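You operate a simulated robot arm through the tools that you are given. There is no shell and no other tool. Be economical: measure what you need, move in short steps, check, and stop when the job is done.

You are at the controls of a simulated robot arm. One attempt, no reset.

TASK
Turn the bath dial to 65. Stack the oil can labelled "C" from the shelf under the materials bench on top of the oil can labelled "B". Take the orange hand lamp and put it on the shelf under the service bench. Put the clear measuring beaker from the service bench top in the inside of the wash basin. Fetch the filter carton and set it on the green film holder on the shelf under the materials bench. Fetch the yellow carton and set it on the middle rack shelf. Put the month tag marked "DEC" from the service bench top on top of the cover carton there and the month tag marked "OCT" on top of the yellow block. Open the deep waste drawer. Any order will do. Set down upright: measuring beaker, filter carton, yellow carton.

Only the result counts: the job must be done as asked and must still hold three seconds after the hand-in. Knocking over, shifting, dropping, spilling or breaking anything else fails it. Lids that push on must go on centred and level and be pressed home; caps that screw on are set level and turned clockwise until they are tight.

THE ROBOT
A 7-joint arm with a fingered hand on a trunk, on a base that drives. Base frame: it is fixed to the floor where the robot stands at the start and does not move with it; the origin is under the middle of the robot, x ahead of it, y to its left, z up; the surface under the hand at the start is at about z = 840. Readings come in mm, degrees, newtons and seconds.
With the tool pointing down near the work surface it reaches from about 100 to 680 mm from the robot's upright axis, wherever it stands. Its first joint turns from -69.0 to 172.0 degrees. Places, roughly: bath dial [500, 0, 900]; cover carton [750, -1250, 750]; deep waste drawer [-400, -2900, 600]; film holder [750, 250, 250]; filter carton [500, -1250, 250]; hand lamp [750, 500, 1000]; inside of the wash basin (30x24 cm) [120, -2940, 800]; measuring beaker [750, -750, 750]; middle rack shelf [-1600, 2800, 900]; month tag [750, -1500, 750]; oil can [750, 250, 500]; shelf under the service bench [500, -1100, 300]; yellow block [1000, -1500, 750]; yellow carton [750, -1500, 750]. Payload 3.4 kg.
The TCP is the grasp point between the finger pads, 25 mm short of the fingertips. In the tool frame z runs along the fingers and y along their closing line. The gripper opens to 88 mm. The gripper's body begins 29 mm behind the TCP. The gripper is a hand of 5 fingers: y runs from the thumb to the fingers, the wrist lies at [-13, -97, -162] in the tool frame.
Orientation is told as [roll, pitch, yaw] about the base's x, y, z axes, in that order, counted from this pose: with the fingers straight down and the wrist toward the robot, the tool's x, y and z point along [0, 1, 0], [1, 0, 0] and [0, 0, -1] of the base frame.

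THE INTERFACE
- The arm moves only by the tool step_arm. Its argument "commands" is text: rows parted by semicolons, each of 6 numbers parted by spaces: the turn, a rotation vector about the tool's x, y, z in units of 180 degrees (1.0 is 180 degrees), then the shift along the tool's x, y, z in units of 500 mm (1.0 is 500 mm). In form: rx ry rz dx dy dz; .... A call has 1 to 20 rows; each row is the pose to reach, as a shift and turn from the pose commanded when the call began, along the tool's axes at that moment. A call with a number of a shift or a turn outside -1 to 1 is refused whole. Each row takes 0.2 s and may step no farther than 50 mm and 8.6 degrees from the row before; otherwise, the whole call is refused. A pose out of reach is approached as far as the arm can. The call stops where the force on the tool passes 40 N (or 10 N more than at its start, if that is more) or the arm is blocked; 0.2 s more then pass. In this call time passes only in rows, and 0.2 s behind the last. The reply holds the time, the measured pose of the TCP, the force on the tool along the base axes, the opening and the grip force, in the units named above and with some noise, with the torque about the TCP (base axes, N m) and any sound that the robot's microphone picked up, and new pictures: "views" is both (left out), scene, wrist or none.
- Cameras (640 x 400 px; columns grow to the right, rows downward): "scene" is now at [150.2, -28.6, 1134.2]; the picture's right is [-0.31, -0.95, -0.00], its down [-0.28, 0.09, -0.96] and it looks along [0.91, -0.30, -0.29] (base axes); focal length 214 px, centre (320, 200). "wrist" rides on the gripper at [59, -79, -105] in the tool frame; the picture's right is [-0.73, 0.32, -0.61], its down [-0.62, -0.68, 0.38] and it looks along [-0.29, 0.66, 0.70] (tool axes); focal length 234 px, centre (320, 200). There is no depth. A picture from a camera that has moved, and an enlarged one, comes with that camera's place and axes in the base frame and with its lens. The place of the scene camera against the robot may be out by one fixed shift of up to 18 mm in any direction.
- lift_body(by): slides the trunk up (or, below 0, down) by that many mm; the arm and the scene camera ride with it, the base frame stays. It gives what a move gives, with no picture.
- steer(legs): drives the robot by 1 to 6 legs, each [ahead, left, turn to the left] in mm, mm and degrees, along the robot's own axes; the way and the turn of a leg run together, so that a leg with both is an arc; at most 1500 mm and 180 degrees a leg. The arm and the cameras ride along, it lands a little off, and it stops where it bumps. It gives what a move gives, and a new picture of the scene camera.
- finger_targets(index, middle, ring, little, thumb_bend, thumb_turn): sets how far each is bent, from 0 (flat) to 1 (curled in); at 0.3 the hand is open as for a grip, at 0.7 the pads meet at the TCP. One left out holds its place. A second passes; each finger stops where it meets its share of the squeeze, and holds until it gets a number again. It is the only way to open and close the hand. It gives what a move gives, with no picture; readings hold the bend of each and the force on index, middle, ring, little, thumb and palm. thumb_turn goes from beside the hand (0) to across from the fingers (1), as for a grip.
- aim_head(pan, tilt): turns the head with the scene camera to pan (to the left, within 86 degrees either way) and tilt (down, from -29 to 69), counted from straight ahead of the robot. It gives what a move gives, and a new picture of the scene camera.
- zoom(camera, box): a new picture of the part [left, top, right, bottom] of that camera's present view, enlarged. No time passes.
- close_job(): hands the job in; it is judged then, once.

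Work in short steps. Places have to be worked out from the pictures, the camera data and where the tool is seen: move nearer, look again, correct. Check each grasp and each placing, and mend what went wrong. You have 483 turns and 360 pictures in all, those below and enlarged ones among them. Open the gripper and draw the arm clear of the work before you hand the job in, unless the task says otherwise; then end with one line.

The tools are called after "Emit:" by a JSON object that holds its "method" and its "body". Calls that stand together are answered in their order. step_arm: Moves the arm, as the interface text tells. Its arguments: {"type":"object","properties":{"commands":{"type":"string"},"views":{"type":"string","enum":["both","scene","wrist","none"]}},"required":["commands"]} The other tools are called the same way: lift_body (by) slides the trunk up or down; finger_targets (index, middle, ring, little, thumb_bend, thumb_turn) moves the fingers one by one; steer (legs) drives the base; aim_head (pan, tilt) turns the head that bears the scene camera; zoom (camera, box) takes an enlarged picture of a part of a camera's view; close_job () hands the job in.

At the start:

```text
clock: 0.0
position: [533.6, -117.7, 1126.6]
tcp_rot: [0.1, -0.1, -0.1]
force: [0.8, -0.1, 0.1]
ft_torque: [0.02, -0.02, -0.03]
width: 87.6
gripper_force: 0.1
shape: jaw
bend: [0.3, 0.3, 0.3, 0.3, 0.3, 0.98]
finger forces: [0.0, 0.0, 0.1, 0.1, 0.0, 0.0]
trunk travel left (down, up): [-369.0, 571.0]
robot x, y, heading: [-0.2, -2.3, -0.0]
head pan, tilt: [-18.3, 17.0]
```

scene: 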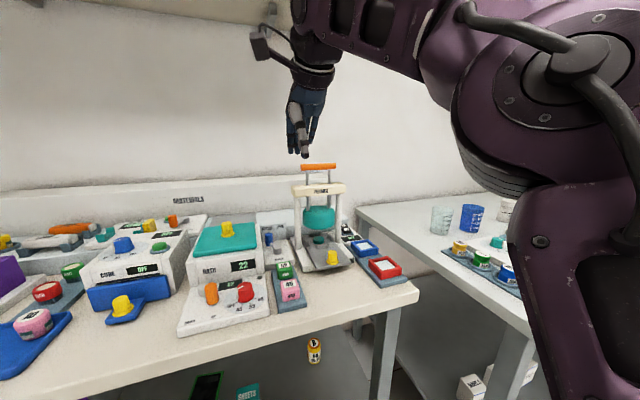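
wrist: 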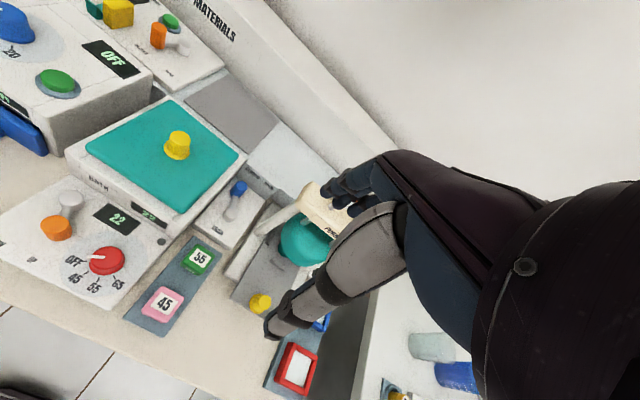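

I start by looking closer at the bench and the dial.

Emit:
{"method": "zoom", "body": {"camera": "scene", "box": [160, 200, 320, 350]}}

Emit:
{"method": "aim_head", "body": {"pan": 10, "tilt": 40}}

```text
2.67 times, centred on (240, 275) of scene
camera zoom: at [150.2, -28.6, 1134.2], right [-0.31, -0.95, 0.0], down [-0.28, 0.09, -0.96], along [0.91, -0.3, -0.29], focal length 572 px, centre (533, 0)
```

zoom: 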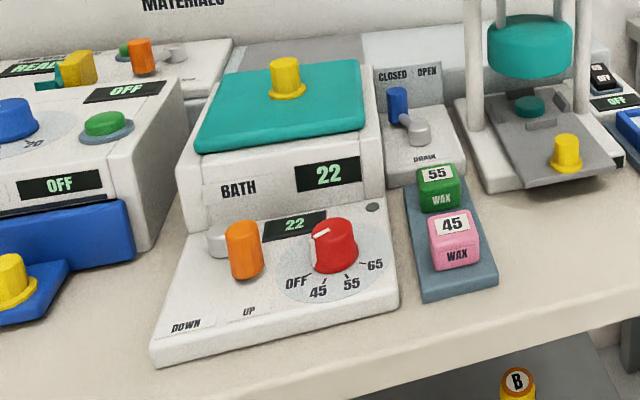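

```text
clock: 0.9
position: [534.0, -118.3, 1126.1]
tcp_rot: [0.0, -0.1, 0.1]
force: [0.0, -1.0, -0.2]
ft_torque: [0.01, -0.02, -0.02]
width: 87.7
gripper_force: 0.1
shape: jaw
bend: [0.3, 0.3, 0.3, 0.3, 0.3, 0.98]
finger forces: [0.0, 0.1, 0.0, 0.1, 0.0, 0.0]
trunk travel left (down, up): [-369.0, 571.0]
robot x, y, heading: [-0.1, 1.1, -0.1]
head pan, tilt: [10.0, 40.0]
camera scene: at [145.3, 15.3, 1097.9], right [0.17, -0.98, 0.0], down [-0.63, -0.11, -0.77], along [0.75, 0.13, -0.64], focal length 214 px, centre (320, 200)
```

scene: 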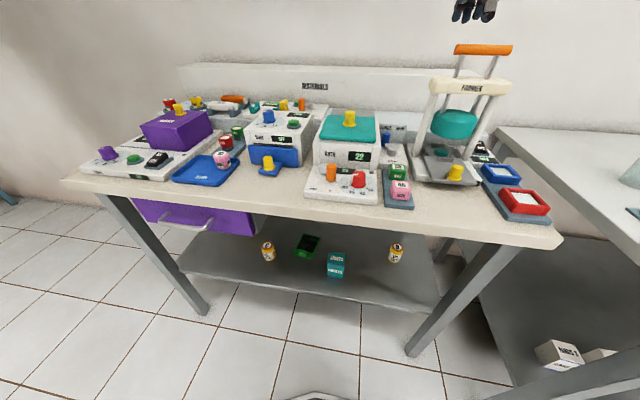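

Emit:
{"method": "zoom", "body": {"camera": "scene", "box": [300, 150, 420, 225]}}

Emit:
{"method": "zoom", "body": {"camera": "wrist", "box": [40, 200, 200, 300]}}

Emit:
{"method": "zoom", "body": {"camera": "scene", "box": [240, 230, 420, 300]}}

Emit:
{"method": "zoom", "body": {"camera": "scene", "box": [80, 80, 320, 190]}}

```text
5.33 times, centred on (360, 188) of scene
camera zoom: at [145.3, 15.3, 1097.9], right [0.17, -0.98, 0.0], down [-0.63, -0.11, -0.77], along [0.75, 0.13, -0.64], focal length 1144 px, centre (107, 267)
```

zoom: 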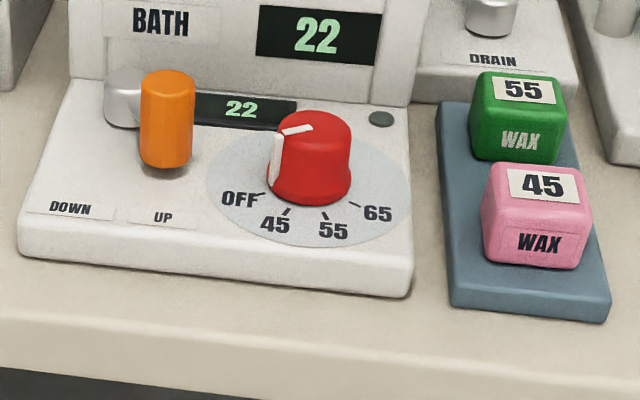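

```text
4.00 times, centred on (120, 250) of wrist
camera zoom: at [455.3, -59.9, 1232.4], right [0.32, -0.73, 0.61], down [-0.68, -0.62, -0.38], along [0.66, -0.29, -0.7], focal length 937 px, centre (1120, 0)
```

zoom: 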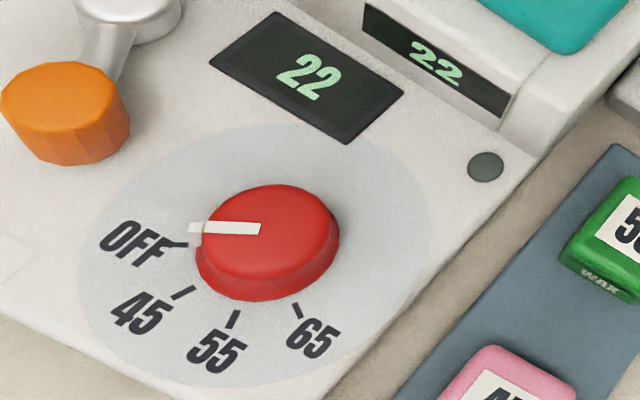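

```text
3.56 times, centred on (330, 265) of scene
camera zoom: at [145.3, 15.3, 1097.9], right [0.17, -0.98, 0.0], down [-0.63, -0.11, -0.77], along [0.75, 0.13, -0.64], focal length 763 px, centre (284, -31)
```

zoom: 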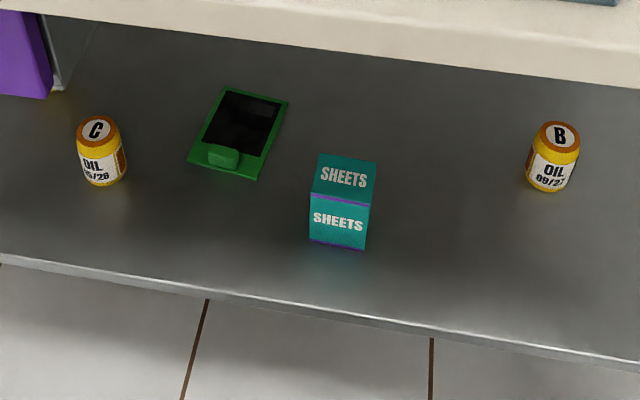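

```text
2.67 times, centred on (200, 135) of scene
camera zoom: at [145.3, 15.3, 1097.9], right [0.17, -0.98, 0.0], down [-0.63, -0.11, -0.77], along [0.75, 0.13, -0.64], focal length 572 px, centre (640, 373)
```

zoom: 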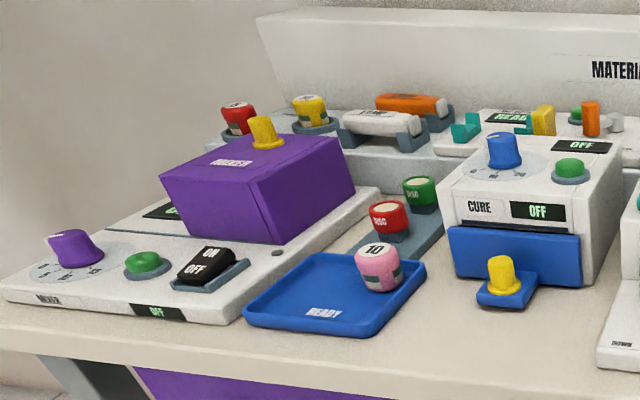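

Emit:
{"method": "aim_head", "body": {"pan": -15, "tilt": 10}}

Emit:
{"method": "zoom", "body": {"camera": "scene", "box": [240, 60, 400, 190]}}

```text
clock: 1.9
position: [533.5, -119.5, 1125.5]
tcp_rot: [0.0, 0.0, 0.0]
force: [0.6, 0.6, 0.0]
ft_torque: [0.02, 0.0, -0.02]
width: 87.7
gripper_force: 0.0
shape: jaw
bend: [0.3, 0.3, 0.3, 0.3, 0.3, 0.98]
finger forces: [0.1, 0.0, 0.1, 0.0, 0.0, 0.0]
trunk travel left (down, up): [-369.0, 571.0]
robot x, y, heading: [-2.0, -0.9, 0.0]
head pan, tilt: [-15.0, 10.0]
camera scene: at [151.4, -23.4, 1145.5], right [-0.26, -0.97, 0.0], down [-0.17, 0.05, -0.98], along [0.95, -0.25, -0.17], focal length 214 px, centre (320, 200)
```

scene: 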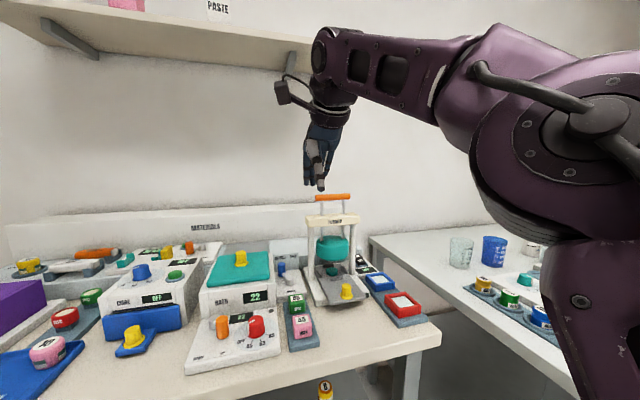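

```text
3.08 times, centred on (320, 125) of scene
camera zoom: at [151.4, -23.4, 1145.5], right [-0.26, -0.97, 0.0], down [-0.17, 0.05, -0.98], along [0.95, -0.25, -0.17], focal length 660 px, centre (320, 431)
```

zoom: 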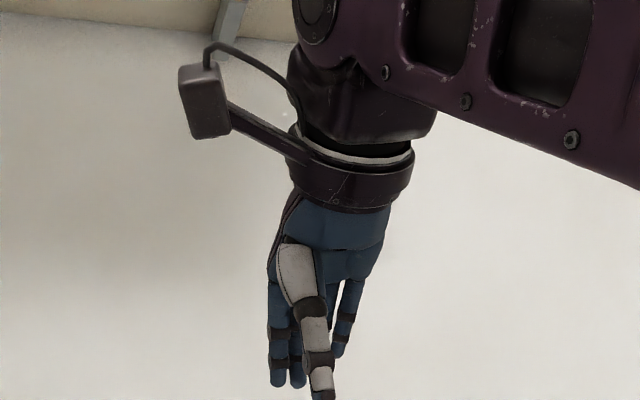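

Emit:
{"method": "step_arm", "body": {"commands": "0 0 0 0.06 -0.012 0.06; 0 0 0 0.12 -0.024 0.12; 0 0 0 0.18 -0.036 0.18; 0 0 0 0.236 -0.049 0.25", "views": "none"}}

Emit:
{"method": "step_arm", "body": {"commands": "0 0 -.047 0 0 0;0 0 -.094 0 0 0;0 0 -.141 0 0 0;0 0 -.188 0 0 0;0 0 -.235 0 0 0;0 0 -.282 0 0 0;0 0 -.329 0 0 0;0 0 -.376 0 0 0;0 0 -.423 0 0 0;0 0 -.47 0 0 0;0 0 -.517 0 0 0;0 0 -.564 0 0 0;0 0 -.611 0 0 0;0 0 -.63 0 0 0", "views": "both"}}

```text
clock: 2.9
position: [513.5, 0.1, 1002.4]
tcp_rot: [0.2, 0.0, 0.0]
force: [-0.6, 1.0, 0.0]
ft_torque: [0.02, -0.01, -0.01]
width: 87.8
gripper_force: 0.0
shape: jaw
bend: [0.3, 0.3, 0.3, 0.3, 0.3, 0.98]
finger forces: [0.0, 0.0, 0.0, 0.0, 0.0, 0.0]
trunk travel left (down, up): [-369.0, 571.0]
robot x, y, heading: [-1.1, 2.5, -0.1]
head pan, tilt: [-15.0, 10.0]
```

```text
clock: 5.9
position: [459.7, 13.0, 947.7]
tcp_rot: [-0.6, -0.1, 113.3]
force: [-0.1, -0.4, -0.2]
ft_torque: [0.01, 0.01, 0.01]
width: 87.8
gripper_force: 0.0
shape: jaw
bend: [0.3, 0.3, 0.3, 0.3, 0.3, 0.98]
finger forces: [0.1, 0.0, 0.1, 0.0, 0.0, 0.1]
out of reach, approached as far as the arm can: row 11, 12, 13, 14
trunk travel left (down, up): [-369.0, 571.0]
robot x, y, heading: [0.4, 1.5, 0.1]
head pan, tilt: [-15.0, 10.0]
camera scene: at [151.3, -23.4, 1145.6], right [-0.26, -0.97, 0.0], down [-0.17, 0.04, -0.98], along [0.95, -0.25, -0.17], focal length 214 px, centre (320, 200)
camera wrist: at [435.1, -83.7, 1052.0], right [0.53, 0.58, 0.62], down [0.84, -0.38, -0.38], along [0.01, 0.72, -0.69], focal length 234 px, centre (320, 200)
```

scene: 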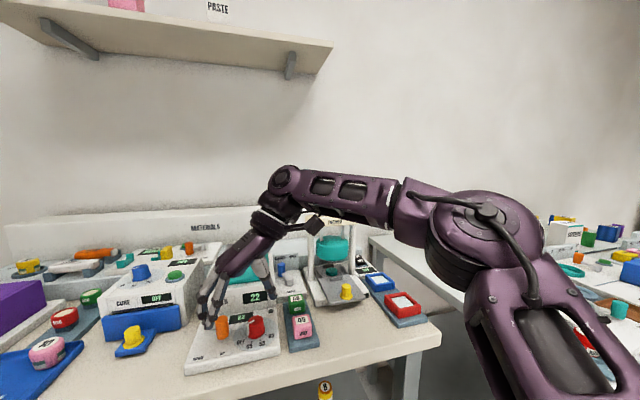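
wrist: 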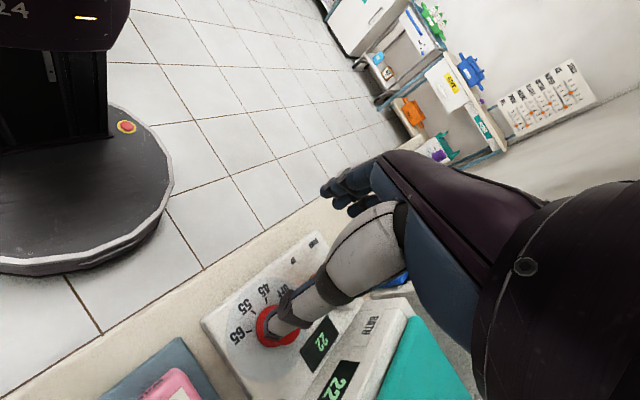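

Emit:
{"method": "step_arm", "body": {"commands": "0 0 .047 0 0 0;0 0 .094 0 0 0;0 0 .141 0 0 0;0 0 .188 0 0 0;0 0 .235 0 0 0;0 0 .282 0 0 0;0 0 .329 0 0 0;0 0 .376 0 0 0;0 0 .423 0 0 0;0 0 .47 0 0 0;0 0 .517 0 0 0;0 0 .564 0 0 0;0 0 .611 0 0 0;0 0 .63 0 0 0", "views": "none"}}

Emit:
{"method": "finger_targets", "body": {"index": 0.5, "middle": 0.5, "ring": 0.5, "little": 0.5, "thumb_bend": 0.5}}

Emit:
{"method": "aim_head", "body": {"pan": 0, "tilt": 30}}

Emit:
{"method": "zoom", "body": {"camera": "wrist", "box": [160, 100, 480, 300]}}

```text
clock: 8.9
position: [460.8, 12.8, 951.2]
tcp_rot: [0.0, 0.0, 0.0]
force: [-0.7, -0.4, 0.6]
ft_torque: [-0.03, 0.03, 0.0]
width: 87.8
gripper_force: 0.2
shape: jaw
bend: [0.3, 0.3, 0.3, 0.3, 0.3, 0.98]
finger forces: [0.1, 0.1, 0.0, 0.0, 0.0, 0.0]
trunk travel left (down, up): [-369.0, 571.0]
robot x, y, heading: [-1.1, -2.9, -0.1]
head pan, tilt: [-15.0, 10.0]
```

```text
clock: 9.9
position: [460.9, 12.2, 950.3]
tcp_rot: [0.0, -0.1, 0.1]
force: [-0.2, 0.5, -0.4]
ft_torque: [0.0, 0.02, 0.04]
width: 42.6
gripper_force: 0.1
shape: fingers
bend: [0.5, 0.5, 0.5, 0.5, 0.5, 0.98]
finger forces: [0.0, 0.0, 0.0, 0.0, 0.1, 0.1]
trunk travel left (down, up): [-369.0, 571.0]
robot x, y, heading: [0.5, 0.5, -0.2]
head pan, tilt: [-15.0, 10.0]
```

```text
clock: 10.7
position: [460.3, 12.6, 950.5]
tcp_rot: [0.0, -0.1, 0.0]
force: [0.0, 0.4, 0.2]
ft_torque: [0.01, -0.01, -0.01]
width: 42.6
gripper_force: 0.0
shape: fingers
bend: [0.5, 0.5, 0.5, 0.5, 0.5, 0.98]
finger forces: [0.1, 0.0, 0.0, 0.1, 0.0, 0.0]
trunk travel left (down, up): [-369.0, 571.0]
robot x, y, heading: [-1.1, -3.0, -0.1]
head pan, tilt: [0.0, 30.0]
camera scene: at [152.0, 0.6, 1113.3], right [0.0, -1.0, 0.0], down [-0.5, 0.0, -0.87], along [0.87, 0.0, -0.5], focal length 214 px, centre (320, 200)
```

scene: 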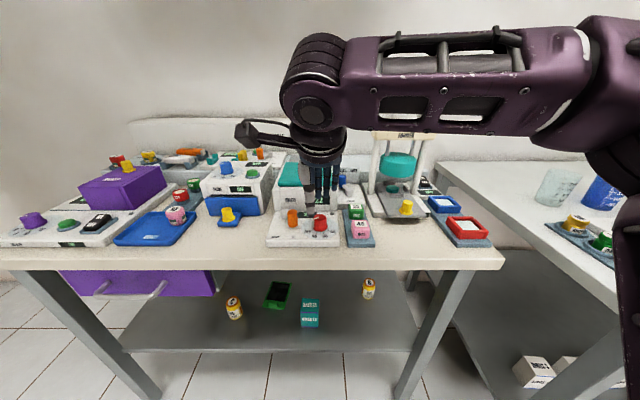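

```text
2.00 times, centred on (320, 200) of wrist
camera zoom: at [381.4, 70.5, 1055.9], right [0.32, -0.73, 0.61], down [-0.68, -0.62, -0.38], along [0.66, -0.29, -0.7], focal length 468 px, centre (320, 200)
```

zoom: 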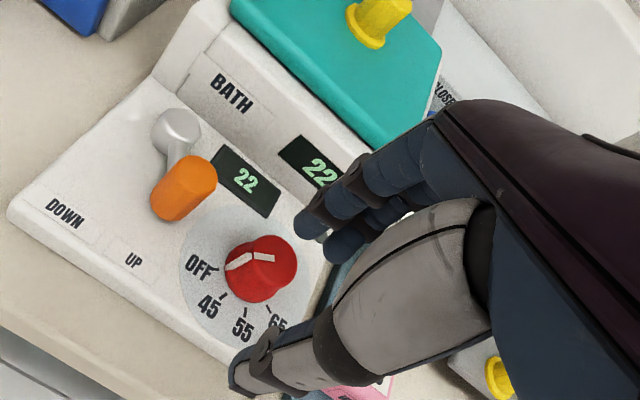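

Emit:
{"method": "step_arm", "body": {"commands": "0 0 0 -0.012 0.05 0.03; 0 0 0 -0.025 0.101 0.05; 0 0 0 -0.025 0.101 0.11", "views": "wrist"}}

Emit:
{"method": "zoom", "body": {"camera": "scene", "box": [240, 120, 400, 260]}}

```text
clock: 11.5
position: [514.0, -1.9, 893.9]
tcp_rot: [0.1, -0.1, 0.1]
force: [-0.3, -0.6, -0.1]
ft_torque: [0.0, -0.01, 0.0]
width: 42.1
gripper_force: 0.0
shape: fingers
bend: [0.5, 0.5, 0.5, 0.5, 0.5, 0.98]
finger forces: [0.0, 0.0, 0.1, 0.0, 0.0, 0.0]
trunk travel left (down, up): [-369.0, 571.0]
robot x, y, heading: [0.8, -2.2, -0.3]
head pan, tilt: [0.0, 30.0]
camera wrist: at [434.8, 57.4, 999.4], right [0.32, -0.73, 0.61], down [-0.68, -0.62, -0.38], along [0.66, -0.29, -0.69], focal length 234 px, centre (320, 200)
```

wrist: 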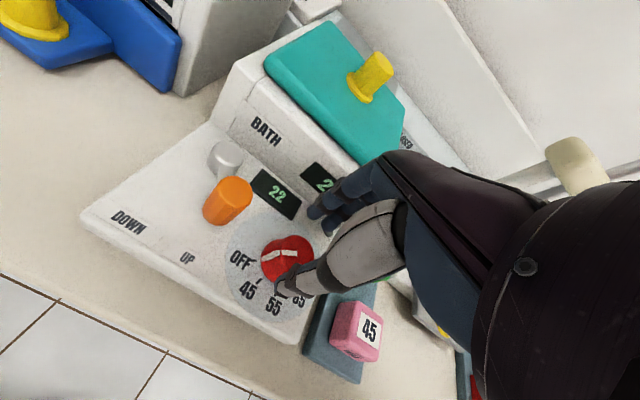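

```text
2.86 times, centred on (320, 190) of scene
camera zoom: at [152.4, 0.4, 1113.2], right [0.0, -1.0, 0.0], down [-0.5, 0.0, -0.87], along [0.87, 0.0, -0.5], focal length 613 px, centre (320, 229)
```

zoom: 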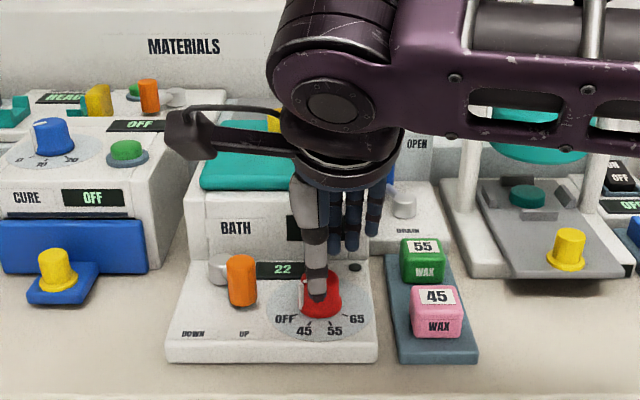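

Emit:
{"method": "finger_targets", "body": {"index": 0.47, "middle": 0.47, "ring": 0.47, "little": 0.47, "thumb_bend": 0.47}}

Emit:
{"method": "step_arm", "body": {"commands": "0 0 0 0.004 -0.007 0.0; 0 0 0 0.004 -0.007 0.024; 0 0 0 0.004 -0.007 0.046", "views": "both"}}

Emit:
{"method": "zoom", "body": {"camera": "scene", "box": [260, 160, 400, 260]}}

Emit:
{"method": "zoom", "body": {"camera": "wrist", "box": [200, 180, 360, 300]}}

```text
clock: 12.5
position: [513.8, 0.6, 893.2]
tcp_rot: [0.0, -0.1, 0.0]
force: [1.0, -0.6, -0.3]
ft_torque: [-0.04, 0.03, -0.01]
width: 47.7
gripper_force: 0.1
shape: fingers
bend: [0.47, 0.47, 0.47, 0.47, 0.47, 0.98]
finger forces: [0.1, 0.0, 0.1, 0.0, 0.0, 0.0]
trunk travel left (down, up): [-369.0, 571.0]
robot x, y, heading: [-1.8, 3.3, 0.1]
head pan, tilt: [0.0, 30.0]
```

```text
clock: 13.3
position: [510.0, 2.2, 869.8]
tcp_rot: [0.0, -0.1, 0.0]
force: [1.0, -0.2, 1.2]
ft_torque: [-0.03, -0.03, 0.0]
width: 47.9
gripper_force: 0.0
shape: fingers
bend: [0.47, 0.47, 0.47, 0.47, 0.47, 0.98]
finger forces: [0.0, 0.1, 0.0, 0.1, 0.0, 0.0]
trunk travel left (down, up): [-369.0, 571.0]
robot x, y, heading: [-2.1, 2.3, -0.0]
head pan, tilt: [0.0, 30.0]
camera scene: at [152.1, 0.6, 1113.2], right [0.0, -1.0, 0.0], down [-0.5, 0.0, -0.87], along [0.87, 0.0, -0.5], focal length 214 px, centre (320, 200)
camera wrist: at [430.0, 59.7, 976.6], right [0.32, -0.73, 0.61], down [-0.68, -0.62, -0.38], along [0.66, -0.29, -0.7], focal length 234 px, centre (320, 200)
```

scene: 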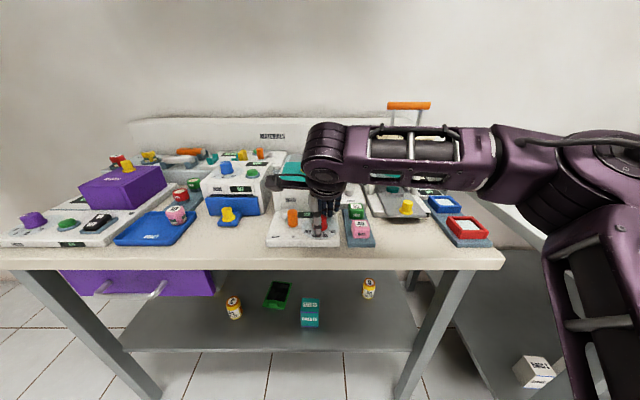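
wrist: 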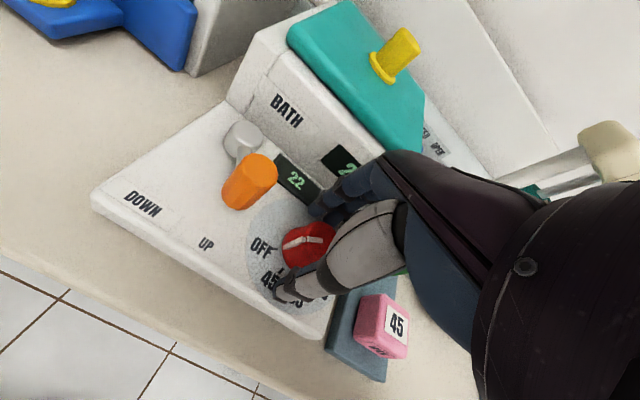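

```text
4.00 times, centred on (330, 210) of scene
camera zoom: at [152.1, 0.6, 1113.2], right [0.0, -1.0, 0.0], down [-0.5, 0.0, -0.87], along [0.87, 0.0, -0.5], focal length 858 px, centre (280, 160)
```

zoom: 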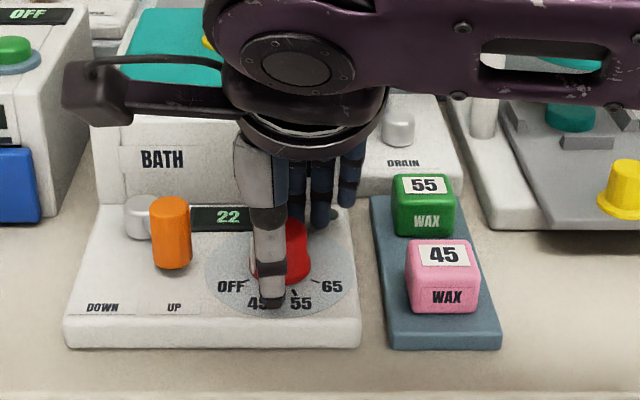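

```text
3.33 times, centred on (280, 240) of wrist
camera zoom: at [430.0, 59.7, 976.6], right [0.32, -0.73, 0.61], down [-0.68, -0.62, -0.38], along [0.66, -0.29, -0.7], focal length 781 px, centre (453, 67)
```

zoom: 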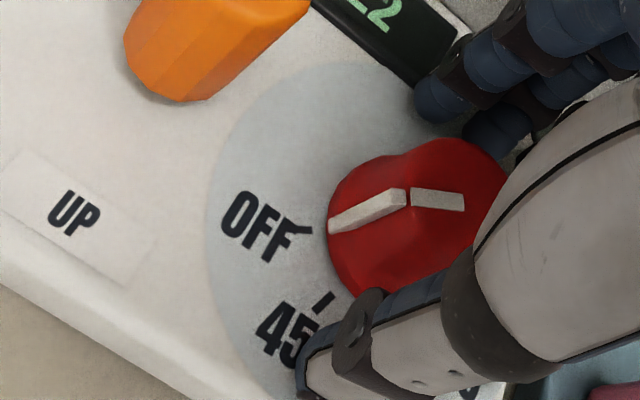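

Emit:
{"method": "step_arm", "body": {"commands": "0 0 0 -0.007 0 0.006", "views": "none"}}

Emit:
{"method": "finger_targets", "body": {"index": 0.75, "middle": 0.75, "ring": 0.75, "little": 0.5, "thumb_bend": 0.75}}

Emit:
{"method": "zoom", "body": {"camera": "wrist", "box": [200, 180, 360, 300]}}

```text
clock: 13.7
position: [506.7, -1.2, 868.9]
tcp_rot: [-0.1, -0.1, 0.1]
force: [-0.6, 0.5, 3.1]
ft_torque: [0.0, -0.15, 0.01]
width: 48.0
gripper_force: 1.4
shape: fingers
bend: [0.47, 0.46, 0.47, 0.47, 0.47, 0.98]
finger forces: [0.0, 3.2, 0.0, 0.1, 0.0, 0.1]
trunk travel left (down, up): [-369.0, 571.0]
robot x, y, heading: [-1.7, 2.9, -0.2]
head pan, tilt: [0.0, 30.0]
```

```text
clock: 14.7
position: [508.7, -1.9, 868.1]
tcp_rot: [0.0, 0.0, -0.1]
force: [6.9, -0.9, 1.1]
ft_torque: [-0.01, -0.14, 0.05]
width: 19.2
gripper_force: 14.5
shape: fingers
bend: [0.58, 0.63, 0.75, 0.5, 0.62, 0.97]
finger forces: [10.6, 8.4, 0.0, 0.0, 10.9, 0.0]
trunk travel left (down, up): [-369.0, 571.0]
robot x, y, heading: [1.7, -0.5, 0.3]
head pan, tilt: [0.0, 30.0]
```

```text
3.33 times, centred on (280, 240) of wrist
camera zoom: at [430.3, 56.0, 973.4], right [0.32, -0.73, 0.61], down [-0.68, -0.62, -0.38], along [0.66, -0.29, -0.7], focal length 781 px, centre (453, 67)
```

zoom: 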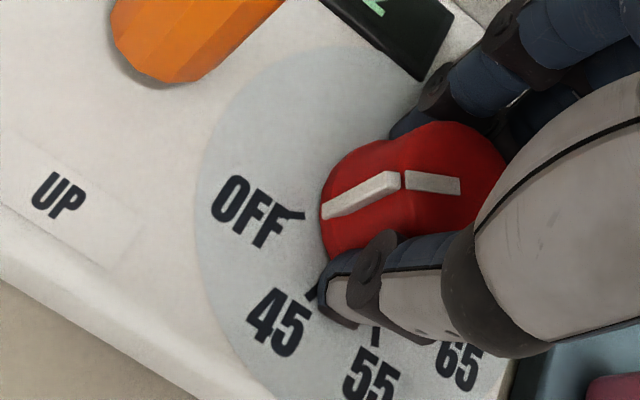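

Emit:
{"method": "step_arm", "body": {"commands": "0 0 -.044 0 0 -.002;0 0 -.088 0 0 -.002;0 0 -.132 0 0 -.002;0 0 -.176 0 0 -.002;0 0 -.22 0 0 -.002;0 0 -.264 0 0 -.002;0 0 -.308 0 0 -.002;0 0 -.352 0 0 -.002;0 0 -.396 0 0 -.002;0 0 -.44 0 0 -.002", "views": "wrist"}}

Emit:
{"method": "zoom", "body": {"camera": "scene", "box": [260, 160, 400, 260]}}

```text
clock: 16.9
position: [509.8, -0.1, 868.3]
tcp_rot: [0.1, 0.0, 79.4]
force: [9.0, 3.7, -9.2]
ft_torque: [0.02, -0.18, 0.02]
width: 19.3
gripper_force: 14.6
shape: fingers
bend: [0.58, 0.63, 0.75, 0.5, 0.63, 0.97]
finger forces: [7.7, 11.3, 0.0, 0.0, 10.4, 0.0]
trunk travel left (down, up): [-369.0, 571.0]
robot x, y, heading: [-2.9, 1.8, 0.1]
head pan, tilt: [0.0, 30.0]
camera wrist: at [438.2, -67.6, 974.6], right [0.77, 0.18, 0.61], down [0.49, -0.78, -0.38], along [0.41, 0.59, -0.7], focal length 234 px, centre (320, 200)
```

wrist: 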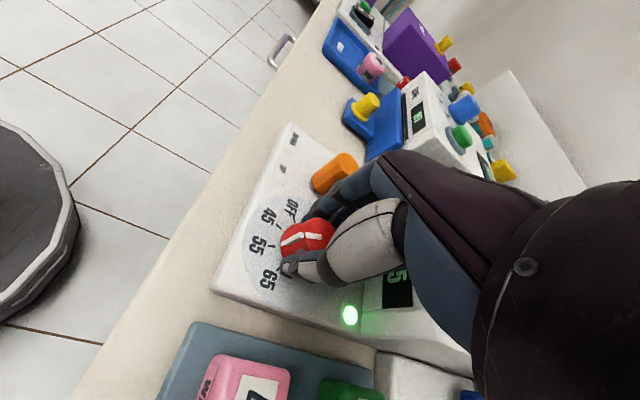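

```text
4.00 times, centred on (330, 210) of scene
camera zoom: at [155.1, 1.4, 1112.7], right [0.0, -1.0, 0.0], down [-0.5, 0.0, -0.86], along [0.86, 0.0, -0.5], focal length 858 px, centre (280, 160)
```

zoom: 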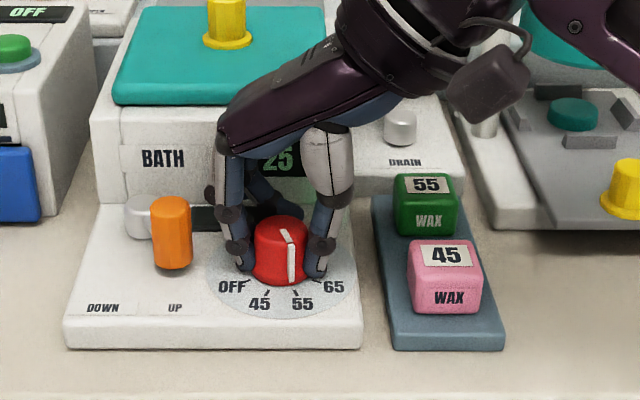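

Emit:
{"method": "finger_targets", "body": {"index": 0.48, "middle": 0.48, "ring": 0.48, "thumb_bend": 0.48}}

Emit:
{"method": "step_arm", "body": {"commands": "0 0 .044 0 0 -.002;0 0 .088 0 0 -.002;0 0 .132 0 0 -.002;0 0 .176 0 0 -.002;0 0 .22 0 0 -.002;0 0 .264 0 0 -.002", "views": "wrist"}}

Emit:
{"method": "zoom", "body": {"camera": "wrist", "box": [200, 180, 360, 300]}}

```text
clock: 17.9
position: [506.7, -0.8, 870.8]
tcp_rot: [-0.1, -0.1, 79.2]
force: [-1.2, 0.0, 0.1]
ft_torque: [0.0, -0.02, -0.01]
width: 45.5
gripper_force: 0.1
shape: fingers
bend: [0.48, 0.48, 0.48, 0.5, 0.48, 0.97]
finger forces: [0.0, 0.1, 0.0, 0.1, 0.1, 0.1]
trunk travel left (down, up): [-369.0, 571.0]
robot x, y, heading: [-0.4, 4.6, -0.1]
head pan, tilt: [0.0, 30.0]
```

```text
clock: 19.3
position: [508.9, -1.2, 871.6]
tcp_rot: [0.0, -0.1, 31.5]
force: [-0.3, 0.6, -0.4]
ft_torque: [-0.01, -0.03, 0.0]
width: 45.5
gripper_force: 0.1
shape: fingers
bend: [0.48, 0.48, 0.48, 0.5, 0.48, 0.97]
finger forces: [0.0, 0.1, 0.0, 0.0, 0.0, 0.0]
trunk travel left (down, up): [-369.0, 571.0]
robot x, y, heading: [-0.8, -1.3, 0.0]
head pan, tilt: [0.0, 30.0]
camera wrist: at [410.0, 6.9, 977.6], right [0.65, -0.45, 0.61], down [-0.25, -0.89, -0.38], along [0.71, 0.1, -0.69], focal length 234 px, centre (320, 200)
```

wrist: 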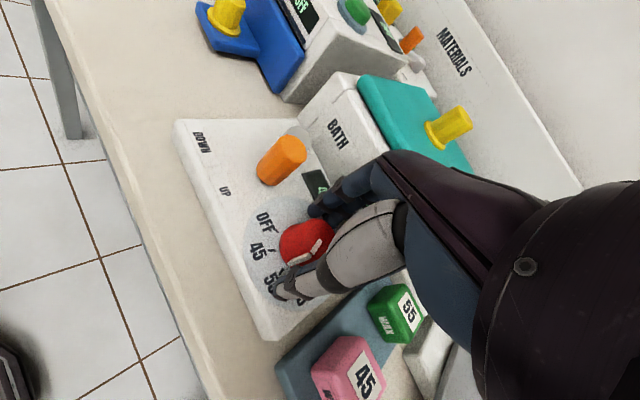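

```text
3.33 times, centred on (280, 240) of wrist
camera zoom: at [410.0, 6.9, 977.6], right [0.65, -0.45, 0.61], down [-0.25, -0.89, -0.38], along [0.71, 0.1, -0.69], focal length 781 px, centre (453, 67)
```

zoom: 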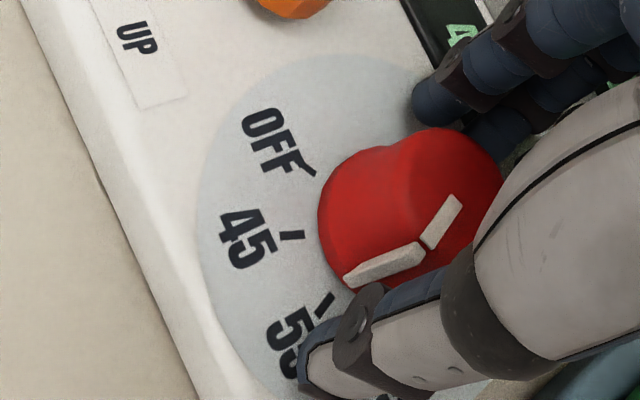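

Emit:
{"method": "finger_targets", "body": {"index": 0.75, "middle": 0.75, "ring": 0.75, "thumb_bend": 0.75}}

Emit:
{"method": "step_arm", "body": {"commands": "0 0 -.044 0 0 0;0 0 -.088 0 0 0;0 0 -.132 0 0 0;0 0 -.176 0 0 0;0 0 -.20 0 0 0", "views": "none"}}

Emit:
{"method": "zoom", "body": {"camera": "scene", "box": [260, 160, 400, 260]}}

```text
clock: 20.3
position: [509.2, -2.7, 871.8]
tcp_rot: [0.0, 0.0, 31.6]
force: [8.5, -0.3, 0.2]
ft_torque: [0.01, -0.13, 0.0]
width: 19.8
gripper_force: 15.3
shape: fingers
bend: [0.58, 0.63, 0.75, 0.5, 0.63, 0.96]
finger forces: [8.4, 10.3, 0.0, 0.0, 11.1, 0.0]
trunk travel left (down, up): [-369.0, 571.0]
robot x, y, heading: [-1.5, -3.8, 0.0]
head pan, tilt: [0.0, 30.0]
```

```text
clock: 21.5
position: [508.9, -1.9, 870.5]
tcp_rot: [0.0, 0.0, 67.8]
force: [11.5, 3.1, 2.3]
ft_torque: [0.05, -0.23, 0.0]
width: 19.4
gripper_force: 16.1
shape: fingers
bend: [0.58, 0.62, 0.75, 0.5, 0.63, 0.97]
finger forces: [7.7, 13.0, 0.0, 0.0, 11.5, 0.0]
trunk travel left (down, up): [-369.0, 571.0]
robot x, y, heading: [-0.6, 0.9, 0.3]
head pan, tilt: [0.0, 30.0]
```

```text
4.00 times, centred on (330, 210) of scene
camera zoom: at [154.1, 1.2, 1112.9], right [0.0, -1.0, 0.0], down [-0.5, 0.0, -0.86], along [0.86, 0.0, -0.5], focal length 858 px, centre (280, 160)
```

zoom: 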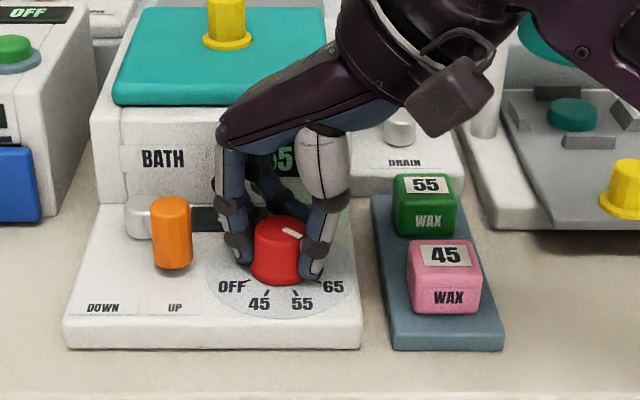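

Emit:
{"method": "finger_targets", "body": {"index": 0.45, "middle": 0.45, "ring": 0.45, "thumb_bend": 0.45}}

Emit:
{"method": "step_arm", "body": {"commands": "0 0 0 0 0 -.05;0 0 0 0 0 -.1;0 0 0 0 0 -.2;0 0 0 0 0 -.28", "views": "none"}}

Emit:
{"method": "zoom", "body": {"camera": "scene", "box": [260, 160, 400, 260]}}

Emit:
{"method": "zoom", "body": {"camera": "wrist", "box": [200, 180, 360, 300]}}

```text
clock: 22.5
position: [506.7, -1.1, 870.5]
tcp_rot: [-0.1, -0.1, 67.6]
force: [0.1, -0.2, -0.5]
ft_torque: [-0.01, 0.01, 0.04]
width: 52.3
gripper_force: 0.2
shape: fingers
bend: [0.45, 0.45, 0.45, 0.5, 0.45, 0.97]
finger forces: [0.0, 0.1, 0.0, 0.1, 0.0, 0.0]
trunk travel left (down, up): [-369.0, 571.0]
robot x, y, heading: [1.3, 0.0, -0.1]
head pan, tilt: [0.0, 30.0]
```

```text
clock: 23.5
position: [507.2, -0.5, 1013.6]
tcp_rot: [0.0, -0.2, 67.7]
force: [0.7, -0.6, -0.2]
ft_torque: [0.01, 0.0, 0.0]
width: 52.2
gripper_force: 0.0
shape: fingers
bend: [0.45, 0.45, 0.45, 0.5, 0.45, 0.97]
finger forces: [0.0, 0.1, 0.0, 0.1, 0.0, 0.0]
trunk travel left (down, up): [-369.0, 571.0]
robot x, y, heading: [-0.3, -2.6, -0.0]
head pan, tilt: [0.0, 30.0]
```

```text
4.00 times, centred on (330, 210) of scene
camera zoom: at [151.3, 1.1, 1113.3], right [0.0, -1.0, 0.0], down [-0.5, 0.0, -0.87], along [0.87, 0.0, -0.5], focal length 858 px, centre (280, 160)
```

zoom: 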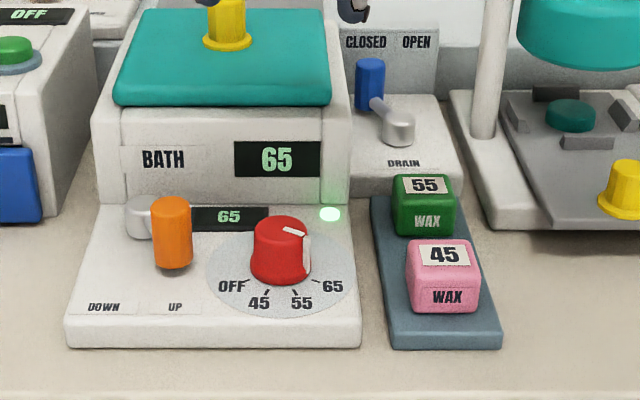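

```text
3.33 times, centred on (280, 240) of wrist
camera zoom: at [423.5, -51.6, 1118.8], right [0.79, 0.02, 0.61], down [0.32, -0.87, -0.38], along [0.52, 0.5, -0.69], focal length 781 px, centre (453, 67)
```

zoom: 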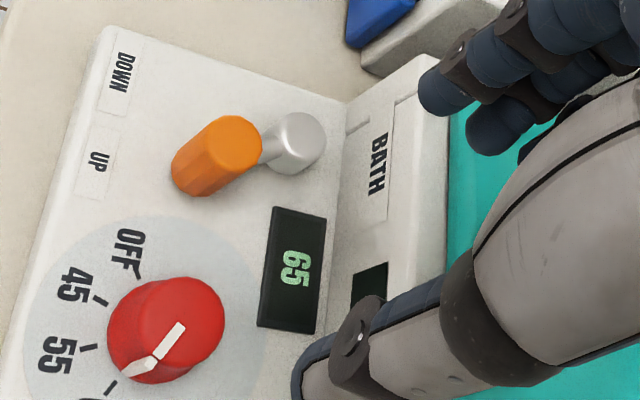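

Dial is at 65. Now I survey the service bench and the rest.

Emit:
{"method": "aim_head", "body": {"pan": -60, "tilt": 20}}

Emit:
{"method": "zoom", "body": {"camera": "wrist", "box": [0, 0, 640, 400]}}

```text
clock: 24.8
position: [508.8, -0.4, 1011.9]
tcp_rot: [-0.1, 0.0, 67.7]
force: [-0.2, 0.9, -0.1]
ft_torque: [0.03, 0.0, 0.01]
width: 52.1
gripper_force: 0.1
shape: fingers
bend: [0.45, 0.45, 0.45, 0.5, 0.45, 0.97]
finger forces: [0.1, 0.1, 0.1, 0.0, 0.0, 0.0]
trunk travel left (down, up): [-369.0, 571.0]
robot x, y, heading: [3.4, -1.1, -0.1]
head pan, tilt: [-60.0, 20.0]
camera scene: at [108.2, -80.0, 1129.3], right [-0.87, -0.5, 0.0], down [-0.17, 0.3, -0.94], along [0.47, -0.81, -0.34], focal length 214 px, centre (320, 200)
```

scene: 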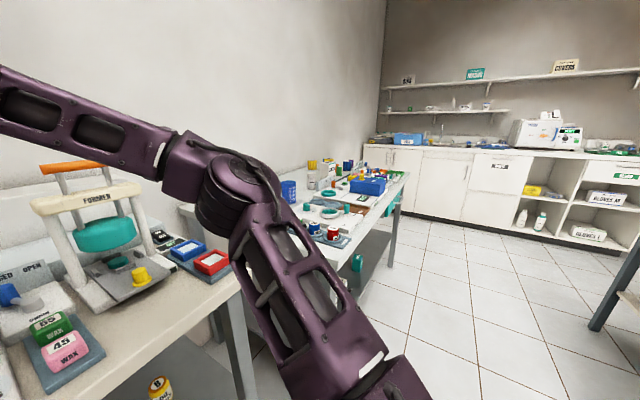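

```text
1.00 times, centred on (320, 200) of wrist (not enlarged: the box is as wide or as high as the picture)
camera zoom: at [424.3, -52.1, 1117.7], right [0.79, 0.02, 0.61], down [0.32, -0.87, -0.38], along [0.52, 0.5, -0.7], focal length 234 px, centre (320, 200)
```

zoom: 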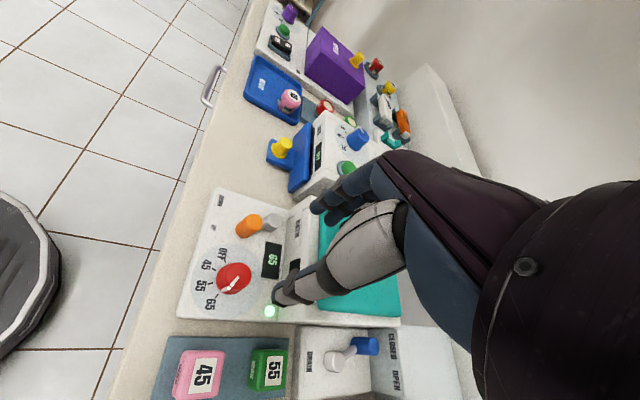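

Emit:
{"method": "step_arm", "body": {"commands": "0 0 .04 0 0 -.05;0 0 .08 0 0 -.1;0 0 .12 0 0 -.15;0 0 .16 0 0 -.2;0 0 .2 0 0 -.24;0 0 .24 0 0 -.24;0 0 .28 0 0 -.24;0 0 .32 0 0 -.24;0 0 .36 0 0 -.24;0 0 .376 0 0 -.24", "views": "none"}}

Emit:
{"method": "aim_head", "body": {"pan": 0, "tilt": 30}}

Emit:
{"method": "steer", "body": {"legs": [[0, 420, 0]]}}

```text
clock: 27.0
position: [506.8, -1.9, 1128.4]
tcp_rot: [0.3, -0.3, -0.1]
force: [0.0, -0.2, 1.2]
ft_torque: [-0.01, 0.01, 0.02]
width: 52.5
gripper_force: 0.0
shape: fingers
bend: [0.45, 0.45, 0.45, 0.5, 0.45, 0.97]
finger forces: [0.0, 0.0, 0.0, 0.0, 0.0, 0.0]
out of reach, approached as far as the arm can: row 10
trunk travel left (down, up): [-369.0, 571.0]
robot x, y, heading: [-4.0, -0.1, 0.1]
head pan, tilt: [-60.0, 20.0]
```

```text
clock: 28.3
position: [506.7, -2.1, 1129.8]
tcp_rot: [0.2, -0.3, 0.1]
force: [1.0, -0.2, 0.6]
ft_torque: [0.01, -0.01, -0.01]
width: 52.2
gripper_force: 0.1
shape: fingers
bend: [0.45, 0.45, 0.45, 0.5, 0.45, 0.97]
finger forces: [0.0, 0.1, 0.0, 0.1, 0.1, 0.1]
trunk travel left (down, up): [-369.0, 571.0]
robot x, y, heading: [4.0, 0.5, -0.1]
head pan, tilt: [0.0, 30.0]
camera scene: at [152.0, 0.6, 1113.2], right [0.0, -1.0, 0.0], down [-0.5, 0.0, -0.87], along [0.87, 0.0, -0.5], focal length 214 px, centre (320, 200)
```

scene: 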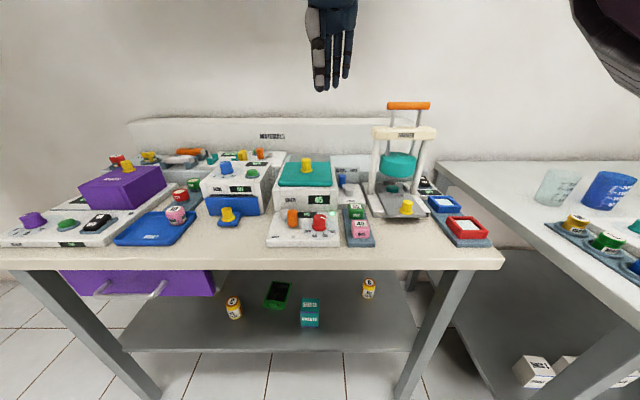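

```text
clock: 30.9
position: [506.8, 412.8, 1129.7]
tcp_rot: [0.1, -0.3, 0.2]
force: [-0.3, -0.4, -0.5]
ft_torque: [0.0, 0.02, 0.03]
width: 52.1
gripper_force: 0.1
shape: fingers
bend: [0.45, 0.45, 0.45, 0.5, 0.45, 0.97]
finger forces: [0.0, 0.0, 0.0, 0.0, 0.1, 0.0]
trunk travel left (down, up): [-369.0, 571.0]
robot x, y, heading: [0.8, 410.5, 0.7]
head pan, tilt: [0.0, 30.0]
camera scene: at [151.3, 414.3, 1113.2], right [0.0, -1.0, 0.0], down [-0.5, 0.0, -0.87], along [0.87, 0.0, -0.5], focal length 214 px, centre (320, 200)
```

scene: 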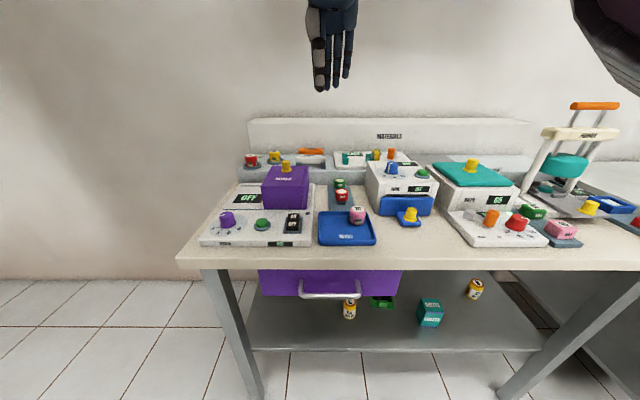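

Emit:
{"method": "aim_head", "body": {"pan": 0, "tilt": 20}}

Emit:
{"method": "steer", "body": {"legs": [[200, 30, 0]]}}

Emit:
{"method": "zoom", "body": {"camera": "scene", "box": [240, 100, 400, 200]}}

Emit:
{"method": "zoom", "body": {"camera": "wrist", "box": [0, 0, 640, 400]}}

```text
clock: 31.6
position: [504.8, 413.1, 1129.0]
tcp_rot: [0.1, -0.3, 0.1]
force: [-0.2, -0.7, 0.3]
ft_torque: [0.02, 0.01, -0.03]
width: 52.1
gripper_force: 0.2
shape: fingers
bend: [0.45, 0.45, 0.45, 0.5, 0.45, 0.97]
finger forces: [0.0, 0.0, 0.0, 0.1, 0.1, 0.0]
trunk travel left (down, up): [-369.0, 571.0]
robot x, y, heading: [-0.7, 412.5, -0.1]
head pan, tilt: [0.0, 20.0]
camera scene: at [154.0, 413.8, 1129.2], right [0.0, -1.0, 0.0], down [-0.34, 0.0, -0.94], along [0.94, 0.0, -0.34], focal length 214 px, centre (320, 200)
```

scene: 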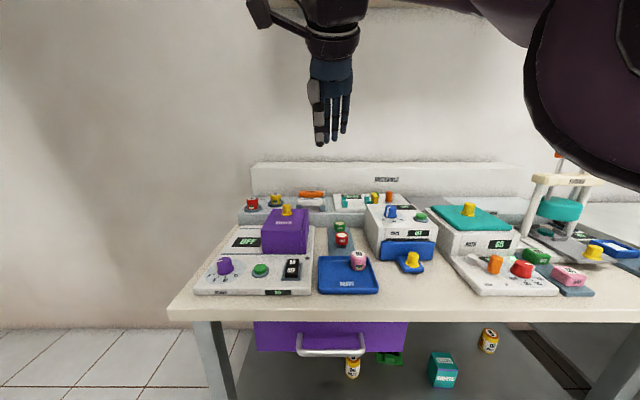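

```text
clock: 33.2
position: [701.8, 444.2, 1128.0]
tcp_rot: [0.1, -0.3, 0.3]
force: [0.9, 0.2, 0.7]
ft_torque: [-0.02, 0.01, -0.04]
width: 52.3
gripper_force: 0.0
shape: fingers
bend: [0.45, 0.45, 0.45, 0.5, 0.45, 0.97]
finger forces: [0.1, 0.1, 0.0, 0.1, 0.0, 0.0]
trunk travel left (down, up): [-369.0, 571.0]
robot x, y, heading: [195.2, 444.3, 0.2]
head pan, tilt: [0.0, 20.0]
camera scene: at [350.7, 444.8, 1129.2], right [0.0, -1.0, 0.0], down [-0.34, 0.0, -0.94], along [0.94, 0.0, -0.34], focal length 214 px, centre (320, 200)
```

scene: 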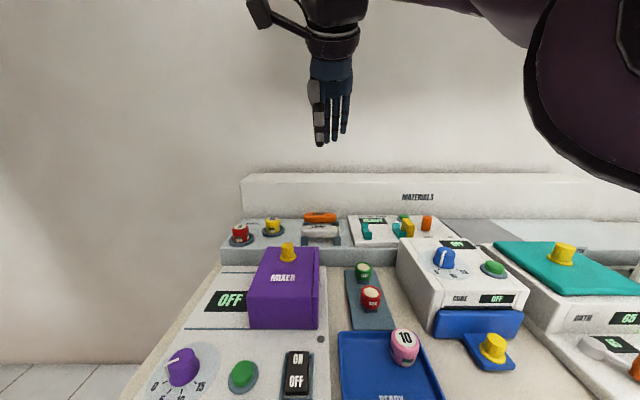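

```text
4.00 times, centred on (320, 150) of scene
camera zoom: at [350.7, 444.8, 1129.2], right [0.0, -1.0, 0.0], down [-0.34, 0.0, -0.94], along [0.94, 0.0, -0.34], focal length 858 px, centre (320, 400)
```

zoom: 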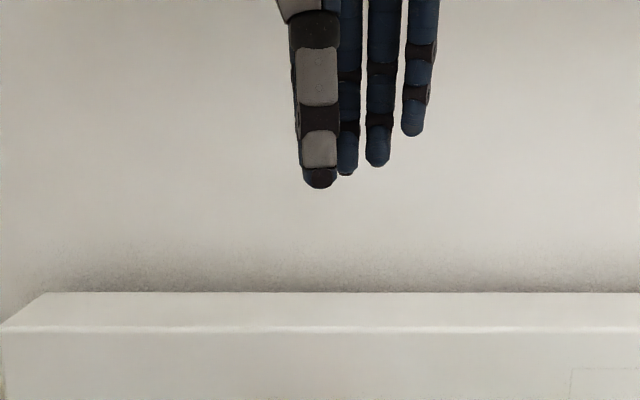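

```text
1.00 times, centred on (320, 200) of wrist (not enlarged: the box is as wide or as high as the picture)
camera zoom: at [623.0, 501.5, 1233.6], right [0.32, -0.73, 0.61], down [-0.68, -0.63, -0.39], along [0.66, -0.29, -0.69], focal length 234 px, centre (320, 200)
```

zoom: 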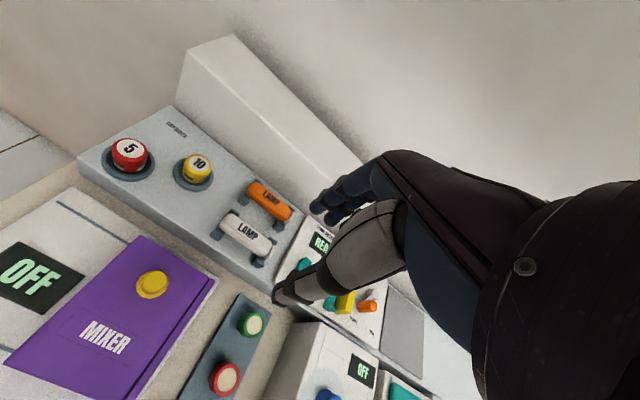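

Emit:
{"method": "zoom", "body": {"camera": "wrist", "box": [180, 150, 340, 270]}}

Emit:
{"method": "zoom", "body": {"camera": "scene", "box": [220, 160, 420, 260]}}

```text
3.33 times, centred on (260, 210) of wrist
camera zoom: at [623.0, 501.5, 1233.6], right [0.32, -0.73, 0.61], down [-0.68, -0.63, -0.39], along [0.66, -0.29, -0.69], focal length 781 px, centre (520, 167)
```

zoom: 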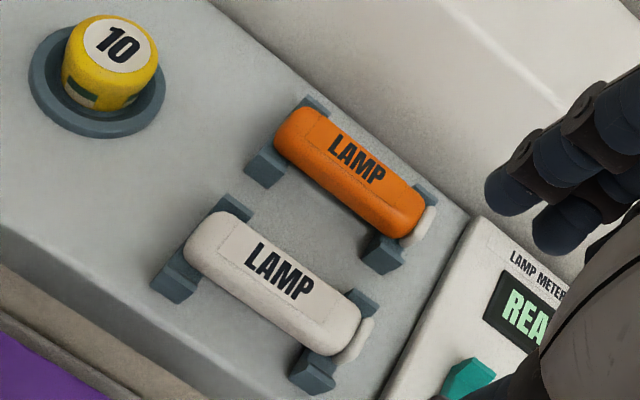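

```text
3.20 times, centred on (320, 210) of scene
camera zoom: at [350.7, 444.8, 1129.2], right [0.0, -1.0, 0.0], down [-0.34, 0.0, -0.94], along [0.94, 0.0, -0.34], focal length 686 px, centre (320, 168)
```

zoom: 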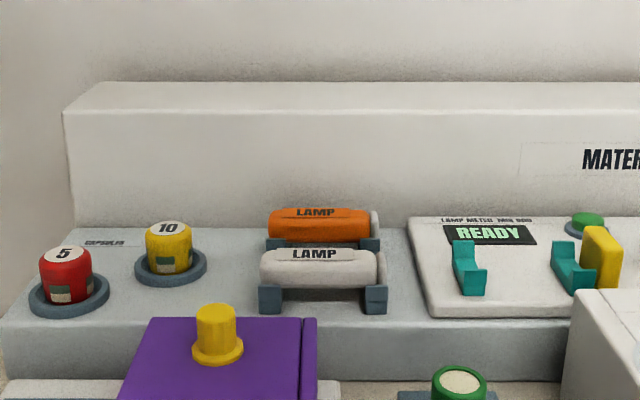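

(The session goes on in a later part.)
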